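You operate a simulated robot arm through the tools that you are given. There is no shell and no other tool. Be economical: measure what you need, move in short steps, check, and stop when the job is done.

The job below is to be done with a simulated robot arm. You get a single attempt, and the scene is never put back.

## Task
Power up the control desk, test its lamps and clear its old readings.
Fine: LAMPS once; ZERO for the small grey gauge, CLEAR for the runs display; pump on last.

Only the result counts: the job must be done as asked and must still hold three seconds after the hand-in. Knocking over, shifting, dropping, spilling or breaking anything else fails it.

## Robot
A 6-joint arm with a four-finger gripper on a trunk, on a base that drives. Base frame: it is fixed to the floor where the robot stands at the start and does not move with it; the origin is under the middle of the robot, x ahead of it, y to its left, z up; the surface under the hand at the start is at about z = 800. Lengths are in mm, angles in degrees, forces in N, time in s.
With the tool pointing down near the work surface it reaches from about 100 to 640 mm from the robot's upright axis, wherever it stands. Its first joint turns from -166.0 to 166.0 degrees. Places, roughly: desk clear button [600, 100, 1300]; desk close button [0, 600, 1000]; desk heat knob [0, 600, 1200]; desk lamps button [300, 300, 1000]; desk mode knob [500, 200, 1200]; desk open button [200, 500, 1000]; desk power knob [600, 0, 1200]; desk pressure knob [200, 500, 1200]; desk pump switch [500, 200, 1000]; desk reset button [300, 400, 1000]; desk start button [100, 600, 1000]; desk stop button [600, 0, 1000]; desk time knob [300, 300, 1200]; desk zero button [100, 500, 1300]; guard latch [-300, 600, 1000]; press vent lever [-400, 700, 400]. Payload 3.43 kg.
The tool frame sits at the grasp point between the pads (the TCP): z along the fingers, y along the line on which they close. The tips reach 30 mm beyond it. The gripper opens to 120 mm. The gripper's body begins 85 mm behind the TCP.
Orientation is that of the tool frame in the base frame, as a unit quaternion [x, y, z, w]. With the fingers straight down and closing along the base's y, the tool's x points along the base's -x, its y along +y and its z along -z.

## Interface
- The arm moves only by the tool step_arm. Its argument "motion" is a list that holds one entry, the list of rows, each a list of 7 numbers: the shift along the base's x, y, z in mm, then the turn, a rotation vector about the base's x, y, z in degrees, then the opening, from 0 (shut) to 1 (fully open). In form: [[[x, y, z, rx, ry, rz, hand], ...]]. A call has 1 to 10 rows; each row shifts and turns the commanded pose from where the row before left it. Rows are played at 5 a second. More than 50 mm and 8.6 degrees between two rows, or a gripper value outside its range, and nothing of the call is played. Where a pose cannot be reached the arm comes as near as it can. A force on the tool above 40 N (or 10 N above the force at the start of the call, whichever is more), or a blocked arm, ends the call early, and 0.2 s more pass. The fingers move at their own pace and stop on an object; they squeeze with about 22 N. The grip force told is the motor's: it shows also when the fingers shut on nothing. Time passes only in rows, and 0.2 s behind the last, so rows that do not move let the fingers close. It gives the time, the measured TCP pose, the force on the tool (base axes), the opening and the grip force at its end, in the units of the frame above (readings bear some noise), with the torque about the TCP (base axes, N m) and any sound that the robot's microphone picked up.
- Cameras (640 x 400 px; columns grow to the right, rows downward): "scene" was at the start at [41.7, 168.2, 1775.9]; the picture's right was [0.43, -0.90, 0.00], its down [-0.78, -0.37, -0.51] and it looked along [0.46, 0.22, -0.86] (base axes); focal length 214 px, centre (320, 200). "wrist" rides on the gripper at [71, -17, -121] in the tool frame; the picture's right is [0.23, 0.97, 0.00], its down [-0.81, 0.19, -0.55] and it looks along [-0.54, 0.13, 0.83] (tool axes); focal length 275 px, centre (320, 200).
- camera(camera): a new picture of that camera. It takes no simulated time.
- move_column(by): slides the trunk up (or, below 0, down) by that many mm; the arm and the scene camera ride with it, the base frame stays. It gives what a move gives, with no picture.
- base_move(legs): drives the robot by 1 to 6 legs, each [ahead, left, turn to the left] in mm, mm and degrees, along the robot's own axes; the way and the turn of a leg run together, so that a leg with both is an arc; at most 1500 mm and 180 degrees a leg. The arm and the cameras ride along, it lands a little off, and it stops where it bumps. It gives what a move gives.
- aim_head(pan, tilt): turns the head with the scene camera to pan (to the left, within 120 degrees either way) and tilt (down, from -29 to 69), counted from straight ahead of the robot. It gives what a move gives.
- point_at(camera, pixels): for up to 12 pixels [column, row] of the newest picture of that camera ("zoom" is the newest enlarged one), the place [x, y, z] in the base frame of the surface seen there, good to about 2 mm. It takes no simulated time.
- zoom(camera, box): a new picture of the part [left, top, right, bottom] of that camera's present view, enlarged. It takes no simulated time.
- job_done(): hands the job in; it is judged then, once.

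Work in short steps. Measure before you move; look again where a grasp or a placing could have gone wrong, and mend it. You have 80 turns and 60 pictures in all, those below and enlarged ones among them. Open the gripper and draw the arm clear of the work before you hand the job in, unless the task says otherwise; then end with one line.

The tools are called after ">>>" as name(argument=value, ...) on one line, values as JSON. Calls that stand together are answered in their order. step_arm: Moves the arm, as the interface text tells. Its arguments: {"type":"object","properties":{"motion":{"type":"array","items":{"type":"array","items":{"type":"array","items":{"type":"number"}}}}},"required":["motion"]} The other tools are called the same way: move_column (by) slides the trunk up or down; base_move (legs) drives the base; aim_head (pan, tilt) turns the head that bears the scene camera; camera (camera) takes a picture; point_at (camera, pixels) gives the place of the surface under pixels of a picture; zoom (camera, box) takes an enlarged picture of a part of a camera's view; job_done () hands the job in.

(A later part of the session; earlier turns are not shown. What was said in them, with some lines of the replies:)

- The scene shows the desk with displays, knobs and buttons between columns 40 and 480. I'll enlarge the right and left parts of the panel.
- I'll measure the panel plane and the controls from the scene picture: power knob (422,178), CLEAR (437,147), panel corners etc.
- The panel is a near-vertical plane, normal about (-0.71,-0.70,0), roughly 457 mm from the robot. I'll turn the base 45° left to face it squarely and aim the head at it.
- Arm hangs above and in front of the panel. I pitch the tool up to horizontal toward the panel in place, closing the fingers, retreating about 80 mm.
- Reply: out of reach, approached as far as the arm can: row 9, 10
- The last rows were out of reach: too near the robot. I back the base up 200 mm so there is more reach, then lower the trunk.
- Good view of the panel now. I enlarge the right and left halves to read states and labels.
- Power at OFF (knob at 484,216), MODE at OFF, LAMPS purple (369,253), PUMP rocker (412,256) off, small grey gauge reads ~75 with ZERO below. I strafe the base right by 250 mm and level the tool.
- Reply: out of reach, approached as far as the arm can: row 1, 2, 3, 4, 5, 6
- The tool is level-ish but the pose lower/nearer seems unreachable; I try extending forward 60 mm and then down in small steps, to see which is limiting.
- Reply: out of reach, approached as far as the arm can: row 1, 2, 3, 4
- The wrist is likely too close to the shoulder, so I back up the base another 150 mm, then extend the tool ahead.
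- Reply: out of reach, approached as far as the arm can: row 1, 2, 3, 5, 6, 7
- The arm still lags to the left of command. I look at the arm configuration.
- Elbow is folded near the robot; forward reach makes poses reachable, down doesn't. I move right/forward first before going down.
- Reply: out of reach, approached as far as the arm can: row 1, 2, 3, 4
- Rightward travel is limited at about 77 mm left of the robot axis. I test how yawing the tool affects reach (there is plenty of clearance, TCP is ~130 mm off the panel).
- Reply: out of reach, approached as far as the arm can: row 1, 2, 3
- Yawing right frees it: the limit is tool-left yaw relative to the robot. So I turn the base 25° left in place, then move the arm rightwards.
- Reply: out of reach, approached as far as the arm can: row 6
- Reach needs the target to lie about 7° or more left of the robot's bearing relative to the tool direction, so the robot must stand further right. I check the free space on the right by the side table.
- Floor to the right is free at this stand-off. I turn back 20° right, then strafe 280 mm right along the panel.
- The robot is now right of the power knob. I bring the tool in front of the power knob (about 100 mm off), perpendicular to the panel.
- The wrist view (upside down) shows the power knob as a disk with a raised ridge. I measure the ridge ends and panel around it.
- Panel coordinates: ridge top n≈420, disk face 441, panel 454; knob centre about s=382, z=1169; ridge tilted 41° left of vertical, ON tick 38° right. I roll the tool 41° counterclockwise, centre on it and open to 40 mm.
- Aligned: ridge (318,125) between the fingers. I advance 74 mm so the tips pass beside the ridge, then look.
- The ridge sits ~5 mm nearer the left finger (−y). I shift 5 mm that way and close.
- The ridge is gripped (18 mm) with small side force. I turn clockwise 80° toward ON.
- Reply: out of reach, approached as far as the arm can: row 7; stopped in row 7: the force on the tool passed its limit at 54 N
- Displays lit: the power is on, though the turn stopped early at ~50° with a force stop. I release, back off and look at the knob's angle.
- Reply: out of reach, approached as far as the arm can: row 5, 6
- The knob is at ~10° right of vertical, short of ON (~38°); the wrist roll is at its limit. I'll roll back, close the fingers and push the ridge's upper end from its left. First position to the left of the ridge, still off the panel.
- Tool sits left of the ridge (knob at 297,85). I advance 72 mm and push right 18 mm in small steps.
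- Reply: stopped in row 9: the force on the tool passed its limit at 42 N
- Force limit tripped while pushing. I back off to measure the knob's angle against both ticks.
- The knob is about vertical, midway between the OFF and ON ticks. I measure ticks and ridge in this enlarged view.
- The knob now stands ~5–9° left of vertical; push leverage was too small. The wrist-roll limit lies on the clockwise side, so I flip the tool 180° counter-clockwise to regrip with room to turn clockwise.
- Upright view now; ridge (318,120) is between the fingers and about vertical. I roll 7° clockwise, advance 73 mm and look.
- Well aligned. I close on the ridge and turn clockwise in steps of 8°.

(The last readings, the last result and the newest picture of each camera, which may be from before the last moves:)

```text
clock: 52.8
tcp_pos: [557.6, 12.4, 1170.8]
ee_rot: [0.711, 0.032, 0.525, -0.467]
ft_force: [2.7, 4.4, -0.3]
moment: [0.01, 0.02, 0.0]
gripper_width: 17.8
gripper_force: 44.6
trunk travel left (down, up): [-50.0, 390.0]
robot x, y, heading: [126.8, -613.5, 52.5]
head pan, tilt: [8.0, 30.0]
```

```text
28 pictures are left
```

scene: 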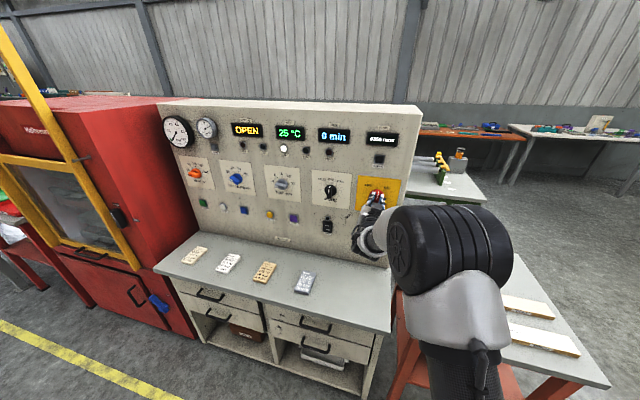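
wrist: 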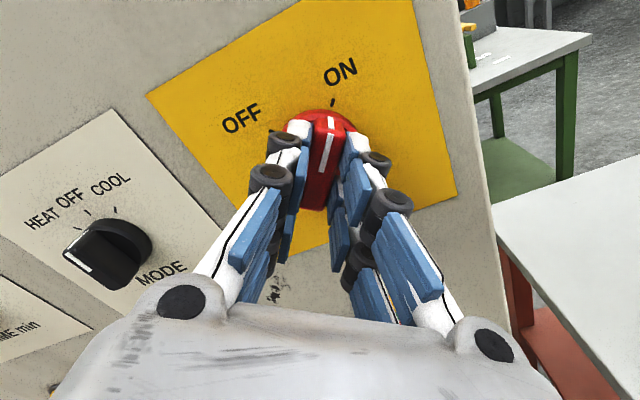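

The pointer is at the ON tick. I release, back off 80 mm, then view the panel.

>>> step_arm(motion=[[[0, 0, 0, 0, 0, 0, 0.2], [0, 0, 0, 0, 0, 0, 0.35], [-14, -14, 0, 0, 0, 0, 0.35], [-20, -20, 0, 0, 0, 0, 0.2], [-20, -20, 0, -5.9, -5.8, 0, 0], [0, 0, 20, -5.9, -5.8, 0, 0], [0, 0, 30, -5.9, -5.8, 0, 0], [0, 0, 30, -5.9, -5.8, 0, 0], [0, 0, 10, 0, 0, 0, 0], [0, 0, 0, 0, 0, 0, 0]]])

>>> camera(camera="wrist")

>>> zoom(camera="scene", box=[220, 110, 420, 260])

```text
clock: 55.0
tcp_pos: [504.4, -39.6, 1262.7]
ee_rot: [0.671, 0.232, 0.638, -0.297]
ft_force: [-0.1, -0.8, 0.0]
moment: [-0.02, -0.01, 0.0]
gripper_width: 0.0
gripper_force: 22.1
trunk travel left (down, up): [-50.0, 390.0]
robot x, y, heading: [126.0, -616.5, 52.5]
head pan, tilt: [8.0, 30.0]
```

```text
27 pictures are left
```

wrist: 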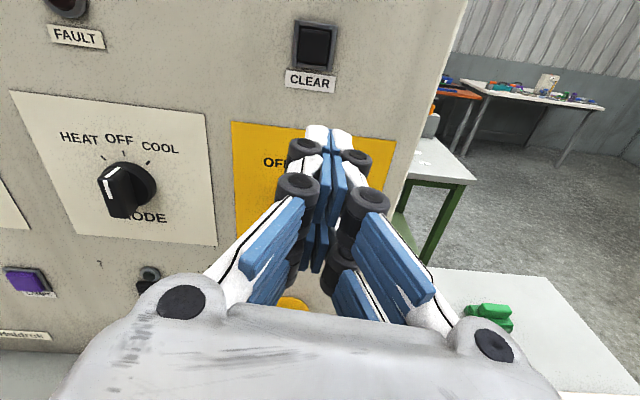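

```text
2.67 times, centred on (320, 185) of scene
```

zoom: 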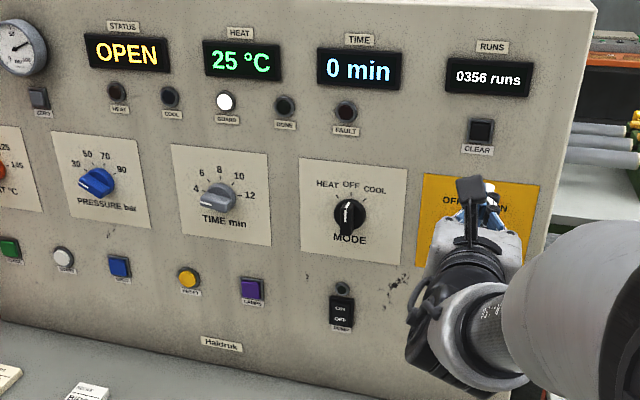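

Power shows ON with displays lit. Next LAMPS: strafe 300 mm left along the panel, keeping ~120 mm off it, then bring the tool in front of LAMPS (s≈34, z≈1010).

>>> base_move(legs=[[41, 297, 0]])

```text
clock: 57.1
tcp_pos: [294.3, 172.3, 1262.4]
ee_rot: [0.671, 0.232, 0.638, -0.298]
ft_force: [0.1, 0.0, 0.5]
moment: [0.02, 0.01, -0.02]
gripper_width: 0.1
gripper_force: 22.0
trunk travel left (down, up): [-50.0, 390.0]
robot x, y, heading: [-83.4, -404.3, 52.6]
head pan, tilt: [8.0, 30.0]
```

Now lower in front of LAMPS.

>>> step_arm(motion=[[[-3.5, 3.6, -25, -0.43, -0.42, 0, 0], [-3.5, 3.6, -25, -0.43, -0.42, 0, 0], [-3.5, 3.6, -25, -0.43, -0.42, 0, 0], [-3.5, 3.6, -25, -0.43, -0.42, 0, 0], [-3.5, 3.6, -25, -0.43, -0.42, 0, 0], [-3.5, 3.6, -25, -0.43, -0.42, 0, 0], [-3.5, 3.6, -25, -0.43, -0.42, 0, 0], [-3.5, 3.6, -25, -0.43, -0.42, 0, 0], [-3.5, 3.6, -25, -0.43, -0.42, 0, 0], [-3.5, 3.6, -25, -0.43, -0.42, 0, 0]]])

>>> camera(camera="wrist")

```text
clock: 59.3
tcp_pos: [257.5, 209.4, 1011.1]
ee_rot: [0.657, 0.268, 0.653, -0.264]
ft_force: [0.6, -0.9, -0.1]
moment: [0.02, -0.01, -0.01]
gripper_width: 0.3
gripper_force: 22.2
trunk travel left (down, up): [-50.0, 390.0]
robot x, y, heading: [-78.9, -405.4, 52.6]
head pan, tilt: [8.0, 30.0]
```

```text
25 pictures are left
```

wrist: 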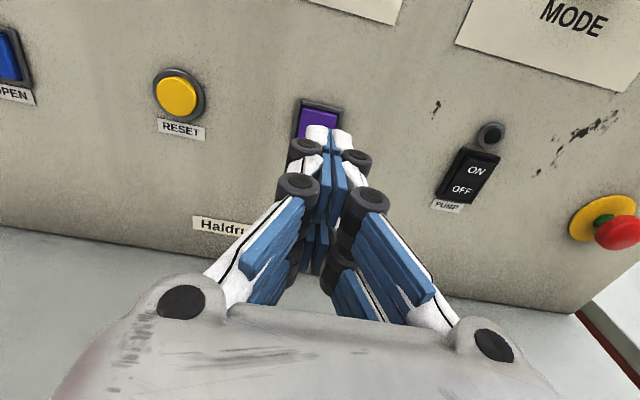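

LAMPS is right ahead of the tips at (320,115). I measure it.

>>> point_at(camera="wrist", pixels=[[318, 112], [303, 120], [337, 122], [318, 106], [296, 130], [305, 133], [280, 110], [470, 172], [480, 165], [460, 190]])

```text
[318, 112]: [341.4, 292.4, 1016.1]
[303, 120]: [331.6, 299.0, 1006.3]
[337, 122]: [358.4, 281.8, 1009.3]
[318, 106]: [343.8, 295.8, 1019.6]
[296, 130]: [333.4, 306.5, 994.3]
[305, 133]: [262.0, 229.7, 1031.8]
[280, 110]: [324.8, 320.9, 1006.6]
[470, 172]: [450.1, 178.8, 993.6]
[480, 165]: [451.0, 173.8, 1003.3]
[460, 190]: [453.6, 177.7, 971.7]
```

Centre about s=33, z=1008, face n≈447. I advance so the tips press about 5 mm into the button, in small last steps.

>>> step_arm(motion=[[[14.9, 13.4, -3, 0, 0, 0, 0], [14.2, 14.1, 0, 0, 0, 0, 0], [14.2, 14.1, 0, 0, 0, 0, 0], [14.2, 14.1, 0, 0, 0, 0, 0], [2.8, 2.8, 0, 0, 0, 0, 0], [2.8, 2.8, 0, 0, 0, 0, 0], [2.8, 2.8, 0, 0, 0, 0, 0]]])

>>> camera(camera="scene")

```text
clock: 60.9
tcp_pos: [324.5, 270.9, 1011.6]
ee_rot: [0.657, 0.267, 0.654, -0.263]
ft_force: [-0.9, 0.4, -0.3]
moment: [-0.02, 0.01, -0.01]
gripper_width: 0.0
gripper_force: 21.9
trunk travel left (down, up): [-50.0, 390.0]
robot x, y, heading: [-81.8, -405.5, 52.6]
head pan, tilt: [8.0, 30.0]
```

```text
24 pictures are left
```

scene: 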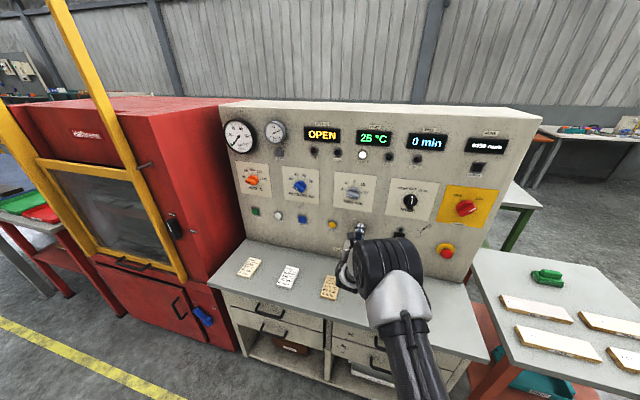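

No force yet at n=421. I look from the wrist.

>>> zoom(camera="wrist", box=[240, 60, 400, 190])

```text
3.08 times, centred on (320, 125) of wrist
```

zoom: 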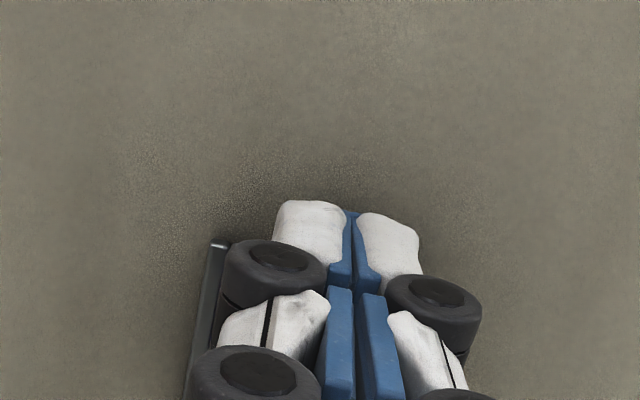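

Tips cover the button but are ~4 mm high. I lower 4 mm (still no contact force) and continue forward in 2 mm steps.

>>> step_arm(motion=[[[-0.7, 0.7, -4, 0, 0, 0, 0], [1.4, 1.4, 0, 0, 0, 0, 0], [1.4, 1.4, 0, 0, 0, 0, 0]]])

>>> step_arm(motion=[[[1.4, 1.4, 0, 0, 0, 0, 0], [1.4, 1.4, 0, 0, 0, 0, 0]]])

>>> zoom(camera="scene", box=[230, 100, 530, 260])

```text
clock: 61.7
tcp_pos: [327.8, 273.8, 1005.8]
ee_rot: [0.657, 0.266, 0.654, -0.263]
ft_force: [-5.0, -4.9, 1.0]
moment: [0.05, -0.01, 0.0]
gripper_width: 5.9
gripper_force: 33.4
trunk travel left (down, up): [-50.0, 390.0]
robot x, y, heading: [-82.0, -405.1, 52.6]
head pan, tilt: [8.0, 30.0]
heard: click
```

```text
clock: 62.3
tcp_pos: [328.9, 276.6, 1007.4]
ee_rot: [0.657, 0.267, 0.654, -0.263]
ft_force: [-12.1, -13.9, 1.9]
moment: [0.05, 0.0, -0.04]
gripper_width: 6.1
gripper_force: 34.0
trunk travel left (down, up): [-50.0, 390.0]
robot x, y, heading: [-79.4, -404.0, 52.7]
head pan, tilt: [8.0, 30.0]
```

```text
2.13 times, centred on (380, 180) of scene
```

zoom: 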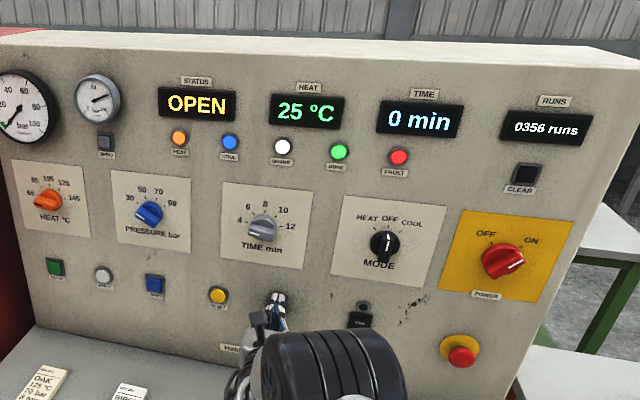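

Click heard and all five lamps lit: lamp test done. I retreat straight back and raise for the strafe to ZERO.

>>> step_arm(motion=[[[-10, -10, 0, 0, 0, 0, 0], [-20, -20, 0, 0, 0, 0, 0], [-25, -25, 0, 0, 0, 0, 0], [-15, -15, 30, 0, 0, 0, 0], [0, 0, 40, 0, 0, 0, 0], [0, 0, 40, 0, 0, 0, 0], [0, 0, 45, 0, 0, 0, 0], [0, 0, 45, 0, 0, 0, 0], [0, 0, 45, 0, 0, 0, 0], [0, 0, 45, 0, 0, 0, 0]]])

>>> base_move(legs=[[44, 317, 0]])

>>> camera(camera="wrist")

>>> camera(camera="scene")

```text
clock: 64.5
tcp_pos: [259.8, 206.9, 1298.4]
ee_rot: [0.657, 0.267, 0.653, -0.263]
ft_force: [-0.2, -0.4, 1.1]
moment: [-0.03, 0.0, 0.02]
gripper_width: 0.1
gripper_force: 33.5
trunk travel left (down, up): [-50.0, 390.0]
robot x, y, heading: [-80.7, -404.3, 52.7]
head pan, tilt: [8.0, 30.0]
```

```text
clock: 66.5
tcp_pos: [46.7, 426.2, 1298.1]
ee_rot: [0.658, 0.264, 0.655, -0.261]
ft_force: [-0.5, -0.4, -0.5]
moment: [0.01, -0.02, -0.04]
gripper_width: 0.0
gripper_force: 33.6
trunk travel left (down, up): [-50.0, 390.0]
robot x, y, heading: [-298.5, -185.4, 52.2]
head pan, tilt: [8.0, 30.0]
```

```text
21 pictures are left
```

wrist: 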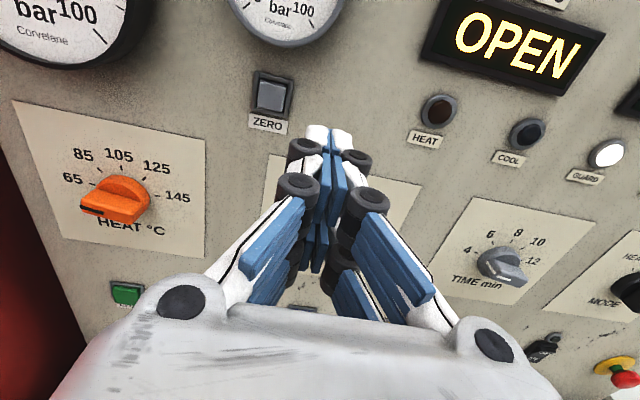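

```text
20 pictures are left
```

scene: 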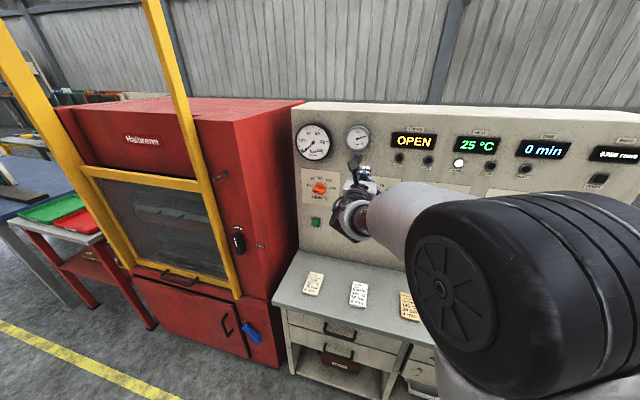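

ZERO is at (272,95) in the wrist view. I measure it.

>>> point_at(camera="wrist", pixels=[[272, 95], [261, 95], [284, 97], [273, 80], [270, 110], [255, 60], [300, 45]])

```text
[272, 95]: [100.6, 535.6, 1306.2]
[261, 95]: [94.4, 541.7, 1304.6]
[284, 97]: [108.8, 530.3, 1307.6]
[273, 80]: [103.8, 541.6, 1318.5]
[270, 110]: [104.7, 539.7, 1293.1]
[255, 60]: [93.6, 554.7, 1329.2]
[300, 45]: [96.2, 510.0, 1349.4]
```

ZERO centre: s≈-310, z≈1305, face n≈448. I move across in front of it, then advance and press in small steps.

>>> step_arm(motion=[[[-13.9, 14.1, 3, 0, 0, 0, 0], [-13.9, 14.1, 4, 0, 0, 0, 0], [14.2, 14.1, 0, 0, 0, 0, 0], [14.2, 14.1, 0, 0, 0, 0, 0], [14.2, 14.1, 0, 0, 0, 0, 0]]])

>>> zoom(camera="wrist", box=[220, 40, 420, 190])

```text
clock: 67.8
tcp_pos: [62.8, 496.2, 1304.2]
ee_rot: [0.658, 0.264, 0.655, -0.261]
ft_force: [0.0, -0.1, -0.4]
moment: [-0.03, 0.0, -0.01]
gripper_width: 0.0
gripper_force: 33.2
trunk travel left (down, up): [-50.0, 390.0]
robot x, y, heading: [-298.0, -185.1, 52.1]
head pan, tilt: [8.0, 30.0]
```

```text
2.67 times, centred on (320, 115) of wrist
```

zoom: 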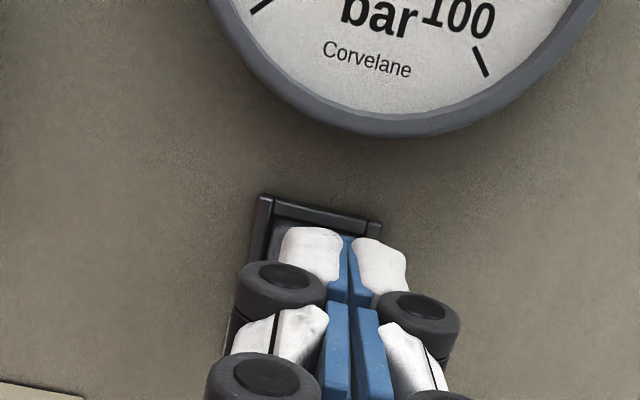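

The bezel centre is ~3 mm left of the tips. I shift left 3 mm and press in small steps.

>>> step_arm(motion=[[[-2.1, 2.1, -1, 0, 0, 0, 0], [10, 9.9, 0, 0, 0, 0, 0], [3.5, 3.5, 0, 0, 0, 0, 0], [2, 2, 0, 0, 0, 0, 0], [2, 2, 0, 0, 0, 0, 0], [2, 2, 0, 0, 0, 0, 0]]])

```text
clock: 69.2
tcp_pos: [78.6, 517.9, 1303.2]
ee_rot: [0.658, 0.265, 0.654, -0.262]
ft_force: [-0.5, 0.0, -0.3]
moment: [0.0, -0.03, 0.0]
gripper_width: 0.2
gripper_force: 33.3
trunk travel left (down, up): [-50.0, 390.0]
robot x, y, heading: [-295.5, -188.5, 52.0]
head pan, tilt: [8.0, 30.0]
```

No contact yet (n≈420); continue in 2 mm steps.

>>> step_arm(motion=[[[1.4, 1.4, 0, 0, 0, 0, 0], [1.4, 1.4, 0, 0, 0, 0, 0], [1.4, 1.4, 0, 0, 0, 0, 0], [1.4, 1.4, 0, 0, 0, 0, 0]]])

>>> zoom(camera="scene", box=[280, 110, 420, 215])

```text
clock: 70.2
tcp_pos: [84.1, 522.5, 1304.7]
ee_rot: [0.658, 0.265, 0.654, -0.262]
ft_force: [-5.1, -7.7, -4.2]
moment: [-0.03, 0.07, -0.04]
gripper_width: 5.7
gripper_force: 33.4
trunk travel left (down, up): [-50.0, 390.0]
robot x, y, heading: [-297.6, -183.1, 52.3]
head pan, tilt: [8.0, 30.0]
heard: click
```

```text
3.81 times, centred on (350, 162) of scene
```

zoom: 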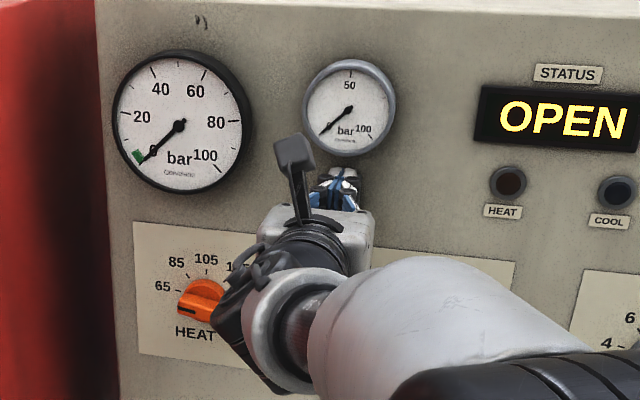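

The small gauge reads 0. I retreat and drive 600 mm right along the panel to CLEAR.

>>> step_arm(motion=[[[-10, -10, 0, 0, 0, 0, 0], [-20, -20, 0, 0, 0, 0, 0], [-25, -25, 0, 0, 0, 0, 0], [-15, -15, 0, 0, 0, 0, 0]]])

>>> base_move(legs=[[-78, -595, 0]])

>>> camera(camera="wrist")

```text
clock: 71.2
tcp_pos: [14.2, 451.6, 1303.9]
ee_rot: [0.659, 0.264, 0.655, -0.261]
ft_force: [-0.6, 0.7, 0.3]
moment: [-0.01, 0.01, -0.02]
gripper_width: 0.2
gripper_force: 33.1
trunk travel left (down, up): [-50.0, 390.0]
robot x, y, heading: [-297.3, -185.6, 52.0]
head pan, tilt: [8.0, 30.0]
```

```text
clock: 74.6
tcp_pos: [437.1, 25.5, 1303.2]
ee_rot: [0.656, 0.268, 0.653, -0.265]
ft_force: [0.7, 0.0, 0.1]
moment: [0.01, -0.01, 0.02]
gripper_width: 0.1
gripper_force: 32.4
trunk travel left (down, up): [-50.0, 390.0]
robot x, y, heading: [131.7, -614.7, 52.6]
head pan, tilt: [8.0, 30.0]
```

```text
17 pictures are left
```

wrist: 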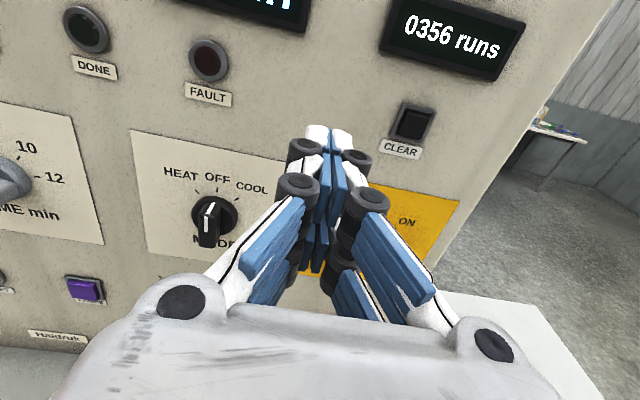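

CLEAR is at (411,124). I measure it.

>>> point_at(camera="wrist", pixels=[[411, 124], [401, 122], [421, 128], [413, 113], [408, 136], [470, 130]])

```text
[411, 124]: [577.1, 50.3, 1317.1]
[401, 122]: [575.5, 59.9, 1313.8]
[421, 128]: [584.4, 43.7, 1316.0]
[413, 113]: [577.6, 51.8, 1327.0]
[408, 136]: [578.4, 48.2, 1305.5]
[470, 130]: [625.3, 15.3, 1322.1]
```

Centre s≈370, z≈1316. Move across and then forward to about 30 mm off, and check.

>>> step_arm(motion=[[[18.5, -18.7, 4, 0, 0, 0, 0], [18.5, -18.7, 4, 0, 0, 0, 0], [18.5, -18.7, 4, 0, 0, 0, 0], [14.2, 14.1, 0, 0, 0, 0, 0], [14.2, 14.1, 0, 0, 0, 0, 0], [14.2, 14.1, 0, 0, 0, 0, 0]]])

>>> zoom(camera="wrist", box=[220, 40, 420, 190])

```text
clock: 76.0
tcp_pos: [537.7, 14.2, 1313.7]
ee_rot: [0.657, 0.268, 0.653, -0.264]
ft_force: [0.3, -0.8, 1.0]
moment: [0.02, -0.03, 0.0]
gripper_width: 0.1
gripper_force: 33.4
trunk travel left (down, up): [-50.0, 390.0]
robot x, y, heading: [129.6, -612.8, 52.9]
head pan, tilt: [8.0, 30.0]
```

```text
2.67 times, centred on (320, 115) of wrist
```

zoom: 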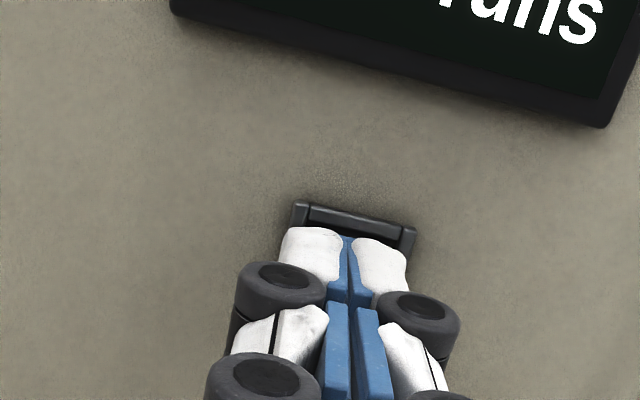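

The bezel is ~2 mm right of the tips; I correct and press in small steps.

>>> step_arm(motion=[[[1.4, -1.4, 0, 0, 0, 0, 0], [14.2, 14.1, 0, 0, 0, 0, 0], [4.3, 4.2, 0, 0, 0, 0, 0], [1.4, 1.4, 0, 0, 0, 0, 0], [1.4, 1.4, 0, 0, 0, 0, 0], [1.4, 1.4, 0, 0, 0, 0, 0], [1.4, 1.4, 0, 0, 0, 0, 0]]])

```text
clock: 77.6
tcp_pos: [561.4, 35.3, 1316.4]
ee_rot: [0.658, 0.268, 0.653, -0.264]
ft_force: [-2.7, -1.6, -1.7]
moment: [-0.03, -0.01, -0.03]
gripper_width: 6.1
gripper_force: 33.5
trunk travel left (down, up): [-50.0, 390.0]
robot x, y, heading: [132.4, -612.6, 52.6]
head pan, tilt: [8.0, 30.0]
heard: click
```

Click heard. I check the runs display before retreating.

>>> camera(camera="scene")

>>> zoom(camera="scene", box=[140, 100, 430, 260])

```text
15 pictures are left
```

scene: 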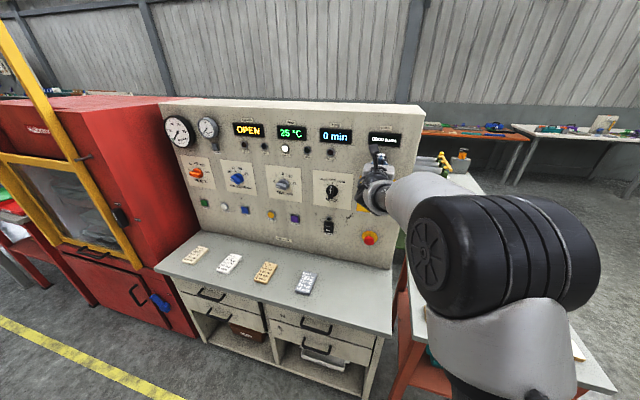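

```text
2.21 times, centred on (285, 180) of scene
```

zoom: 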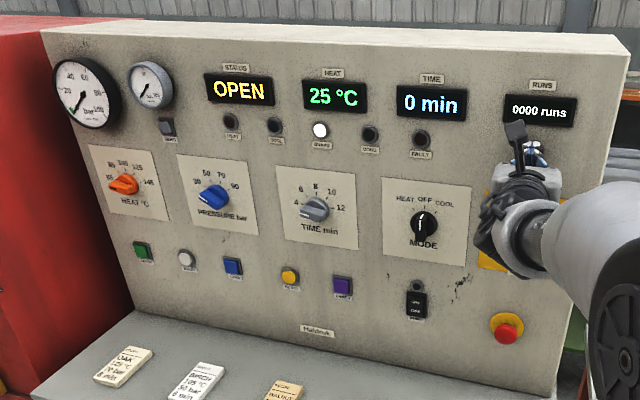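

RUNS shows 0000 and the grey gauge is at 0. Now the pump: retreat, strafe 150 mm left, and lower in front of the rocker.

>>> step_arm(motion=[[[-10, -10, 0, 0, 0, 0, 0], [-20, -20, 0, 0, 0, 0, 0], [-20, -20, 0, 0, 0, 0, 0], [-15, -15, 0, 0, 0, 0, 0]]])

>>> base_move(legs=[[20, 149, 0]])

>>> step_arm(motion=[[[-3, 3, -35, 0, 0, 0, 0], [-3, 3, -35, 0, 0, 0, 0], [-3, 3, -35, 0, 0, 0, 0], [-3, 3, -35, 0, 0, 0, 0], [-3, 3, -35, 0, 0, 0, 0], [-3, 3, -35, 0, 0, 0, 0], [-1, 1, -35, 0, 0, 0, 0], [0, 0, -25, 0, 0, 0, 0]]])

>>> camera(camera="wrist")

```text
clock: 78.6
tcp_pos: [497.0, -29.2, 1312.7]
ee_rot: [0.657, 0.268, 0.653, -0.265]
ft_force: [0.4, 0.3, -0.4]
moment: [0.01, -0.05, 0.01]
gripper_width: 0.0
gripper_force: 33.1
trunk travel left (down, up): [-50.0, 390.0]
robot x, y, heading: [133.2, -611.5, 52.8]
head pan, tilt: [8.0, 30.0]
```

```text
clock: 79.9
tcp_pos: [391.2, 78.1, 1311.1]
ee_rot: [0.657, 0.268, 0.653, -0.264]
ft_force: [-0.2, -0.2, 0.2]
moment: [-0.02, -0.04, -0.02]
gripper_width: 0.2
gripper_force: 33.1
trunk travel left (down, up): [-50.0, 390.0]
robot x, y, heading: [27.7, -510.8, 52.6]
head pan, tilt: [8.0, 30.0]
```

```text
clock: 81.7
tcp_pos: [371.3, 95.5, 1045.1]
ee_rot: [0.657, 0.268, 0.653, -0.265]
ft_force: [-0.1, 0.0, -0.4]
moment: [-0.02, 0.0, -0.02]
gripper_width: 0.0
gripper_force: 33.1
trunk travel left (down, up): [-50.0, 390.0]
robot x, y, heading: [27.4, -505.7, 52.5]
head pan, tilt: [8.0, 30.0]
```

```text
13 pictures are left
```

wrist: 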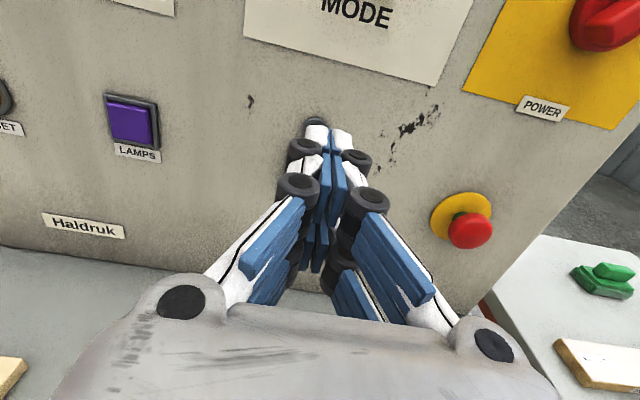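

The rocker is hidden behind the fingers. I lower the tool 60 mm to see it above the tips.

>>> step_arm(motion=[[[0, 0, -30, 0, 0, 0, 0], [0, 0, -30, 0, 0, 0, 0]]])

>>> camera(camera="wrist")

>>> zoom(camera="wrist", box=[250, 40, 400, 150])

```text
clock: 82.3
tcp_pos: [373.6, 95.4, 984.4]
ee_rot: [0.656, 0.269, 0.653, -0.265]
ft_force: [0.2, 0.3, -0.3]
moment: [0.01, 0.02, -0.01]
gripper_width: 0.1
gripper_force: 32.9
trunk travel left (down, up): [-50.0, 390.0]
robot x, y, heading: [27.4, -505.0, 52.5]
head pan, tilt: [8.0, 30.0]
```

```text
12 pictures are left
```

wrist: 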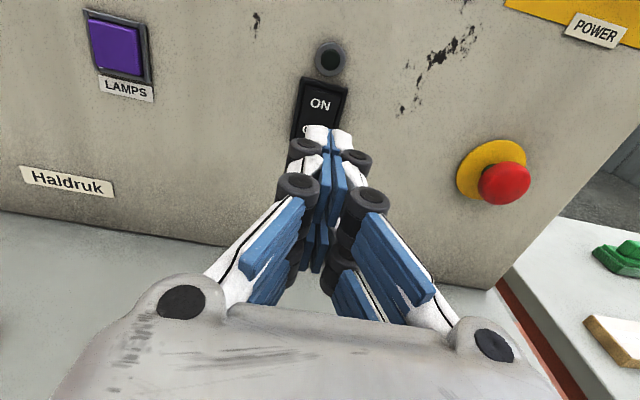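

```text
3.64 times, centred on (325, 95) of wrist
```

zoom: 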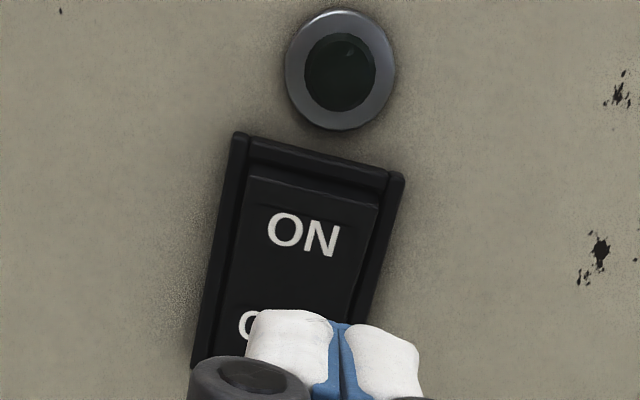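

The rocker's ON half is visible at zoom (305,232). I measure it.

>>> point_at(camera="zoom", pixels=[[306, 232], [300, 205], [298, 280], [255, 240], [360, 240], [310, 150], [310, 188]])

```text
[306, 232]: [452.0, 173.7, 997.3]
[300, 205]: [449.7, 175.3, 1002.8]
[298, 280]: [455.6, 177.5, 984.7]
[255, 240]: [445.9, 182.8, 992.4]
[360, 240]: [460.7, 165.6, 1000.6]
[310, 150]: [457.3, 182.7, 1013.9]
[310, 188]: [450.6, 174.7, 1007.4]
```

ON half centre s≈195, z≈1000, top face n≈443. I raise 17 mm, advance 80 mm and press in steps.

>>> step_arm(motion=[[[0, 0, 17, 0, 0, 0, 0], [14.2, 14.1, 0, 0, 0, 0, 0], [14.2, 14.1, 0, 0, 0, 0, 0], [14.2, 14.1, 0, 0, 0, 0, 0], [14.2, 14.1, 0, 0, 0, 0, 0], [2.1, 2.1, 0, 0, 0, 0, 0], [1.4, 1.4, 0, 0, 0, 0, 0], [1.4, 1.4, 0, 0, 0, 0, 0], [1.4, 1.4, 0, 0, 0, 0, 0]]])

```text
clock: 84.3
tcp_pos: [434.3, 157.4, 999.9]
ee_rot: [0.657, 0.268, 0.653, -0.264]
ft_force: [-6.7, -9.7, -0.7]
moment: [-0.14, 0.1, 0.01]
gripper_width: 5.9
gripper_force: 33.3
trunk travel left (down, up): [-50.0, 390.0]
robot x, y, heading: [23.8, -509.2, 52.8]
head pan, tilt: [8.0, 30.0]
heard: click
```

Click heard. I check the pump lamp and rocker in the scene view.

>>> camera(camera="scene")

>>> zoom(camera="wrist", box=[250, 40, 400, 150])

```text
10 pictures are left
```

scene: 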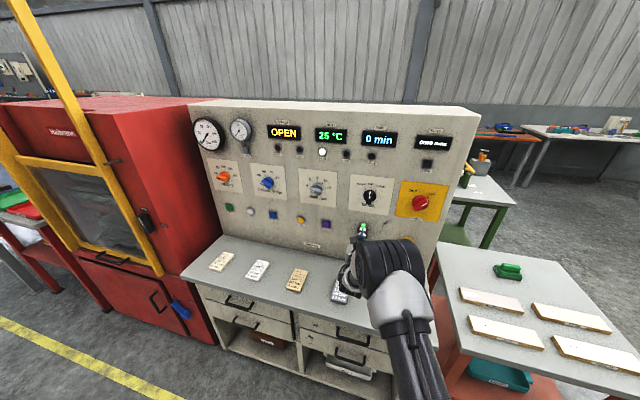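

```text
3.64 times, centred on (325, 95) of wrist
```

zoom: 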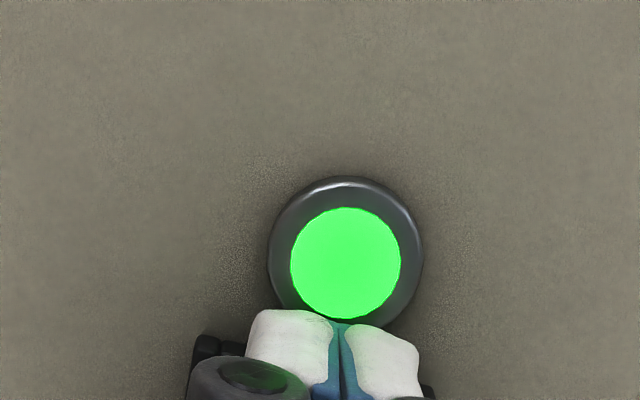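

The pump lamp is green. I retreat, open the gripper and verify everything.

>>> step_arm(motion=[[[-10, -10, 0, 0, 0, 0, 0], [-20, -20, 0, 0, 0, 0, 0], [-25, -25, 0, 0, 0, 0, 0], [-20, -20, 0, 0, 0, 0, 0.5], [-15, -15, 0, 0, 0, 0, 1], [0, 0, 0, 0, 0, 0, 1], [0, 0, 0, 0, 0, 0, 1]]])

>>> zoom(camera="scene", box=[180, 100, 480, 260])

>>> camera(camera="wrist")

```text
clock: 85.9
tcp_pos: [348.1, 66.0, 1002.8]
ee_rot: [0.657, 0.267, 0.654, -0.264]
ft_force: [0.1, -0.5, 0.1]
moment: [-0.02, -0.04, 0.05]
gripper_width: 69.8
gripper_force: 0.0
trunk travel left (down, up): [-50.0, 390.0]
robot x, y, heading: [25.9, -506.2, 52.5]
head pan, tilt: [8.0, 30.0]
```

```text
2.13 times, centred on (330, 180) of scene
```

zoom: 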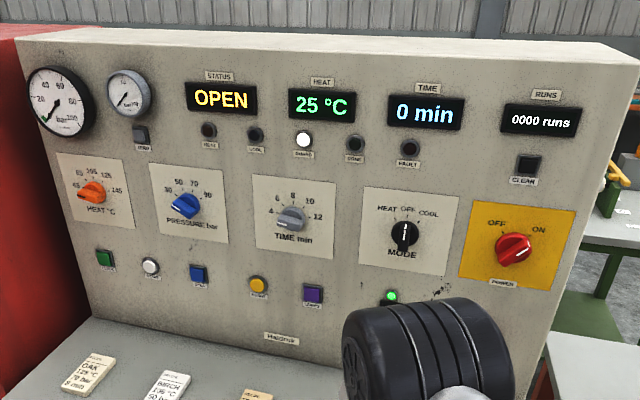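

```text
7 pictures are left
```

wrist: 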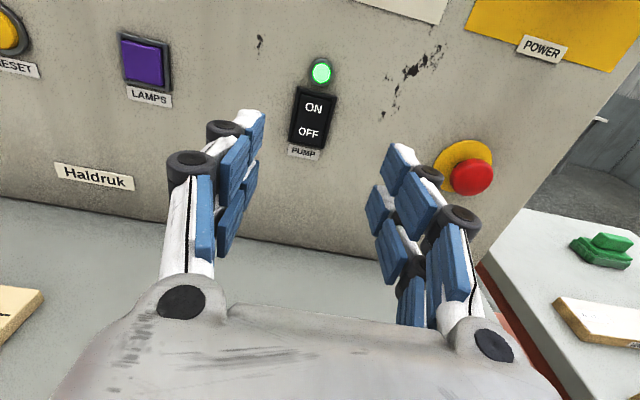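

All states are as wanted: power ON, gauge 0, runs 0000, pump lamp green, and the hand is clear. I let the gripper finish opening by backing the base away a little, then hand in.

>>> base_move(legs=[[-100, 0, 0]])

>>> job_done()

```text
clock: 87.1
tcp_pos: [284.9, -15.3, 1001.3]
ee_rot: [0.656, 0.268, 0.654, -0.265]
ft_force: [0.1, -0.4, 0.5]
moment: [-0.02, 0.0, -0.02]
gripper_width: 119.8
gripper_force: 0.1
trunk travel left (down, up): [-50.0, 390.0]
robot x, y, heading: [-34.6, -585.7, 52.8]
head pan, tilt: [8.0, 30.0]
```

```text
The job is handed in.
```

The desk is powered on, LAMPS was pressed once with all five lamps lighting, the small grey gauge reads 0, the runs display shows 0000, and the pump went on last with its green lamp lit.
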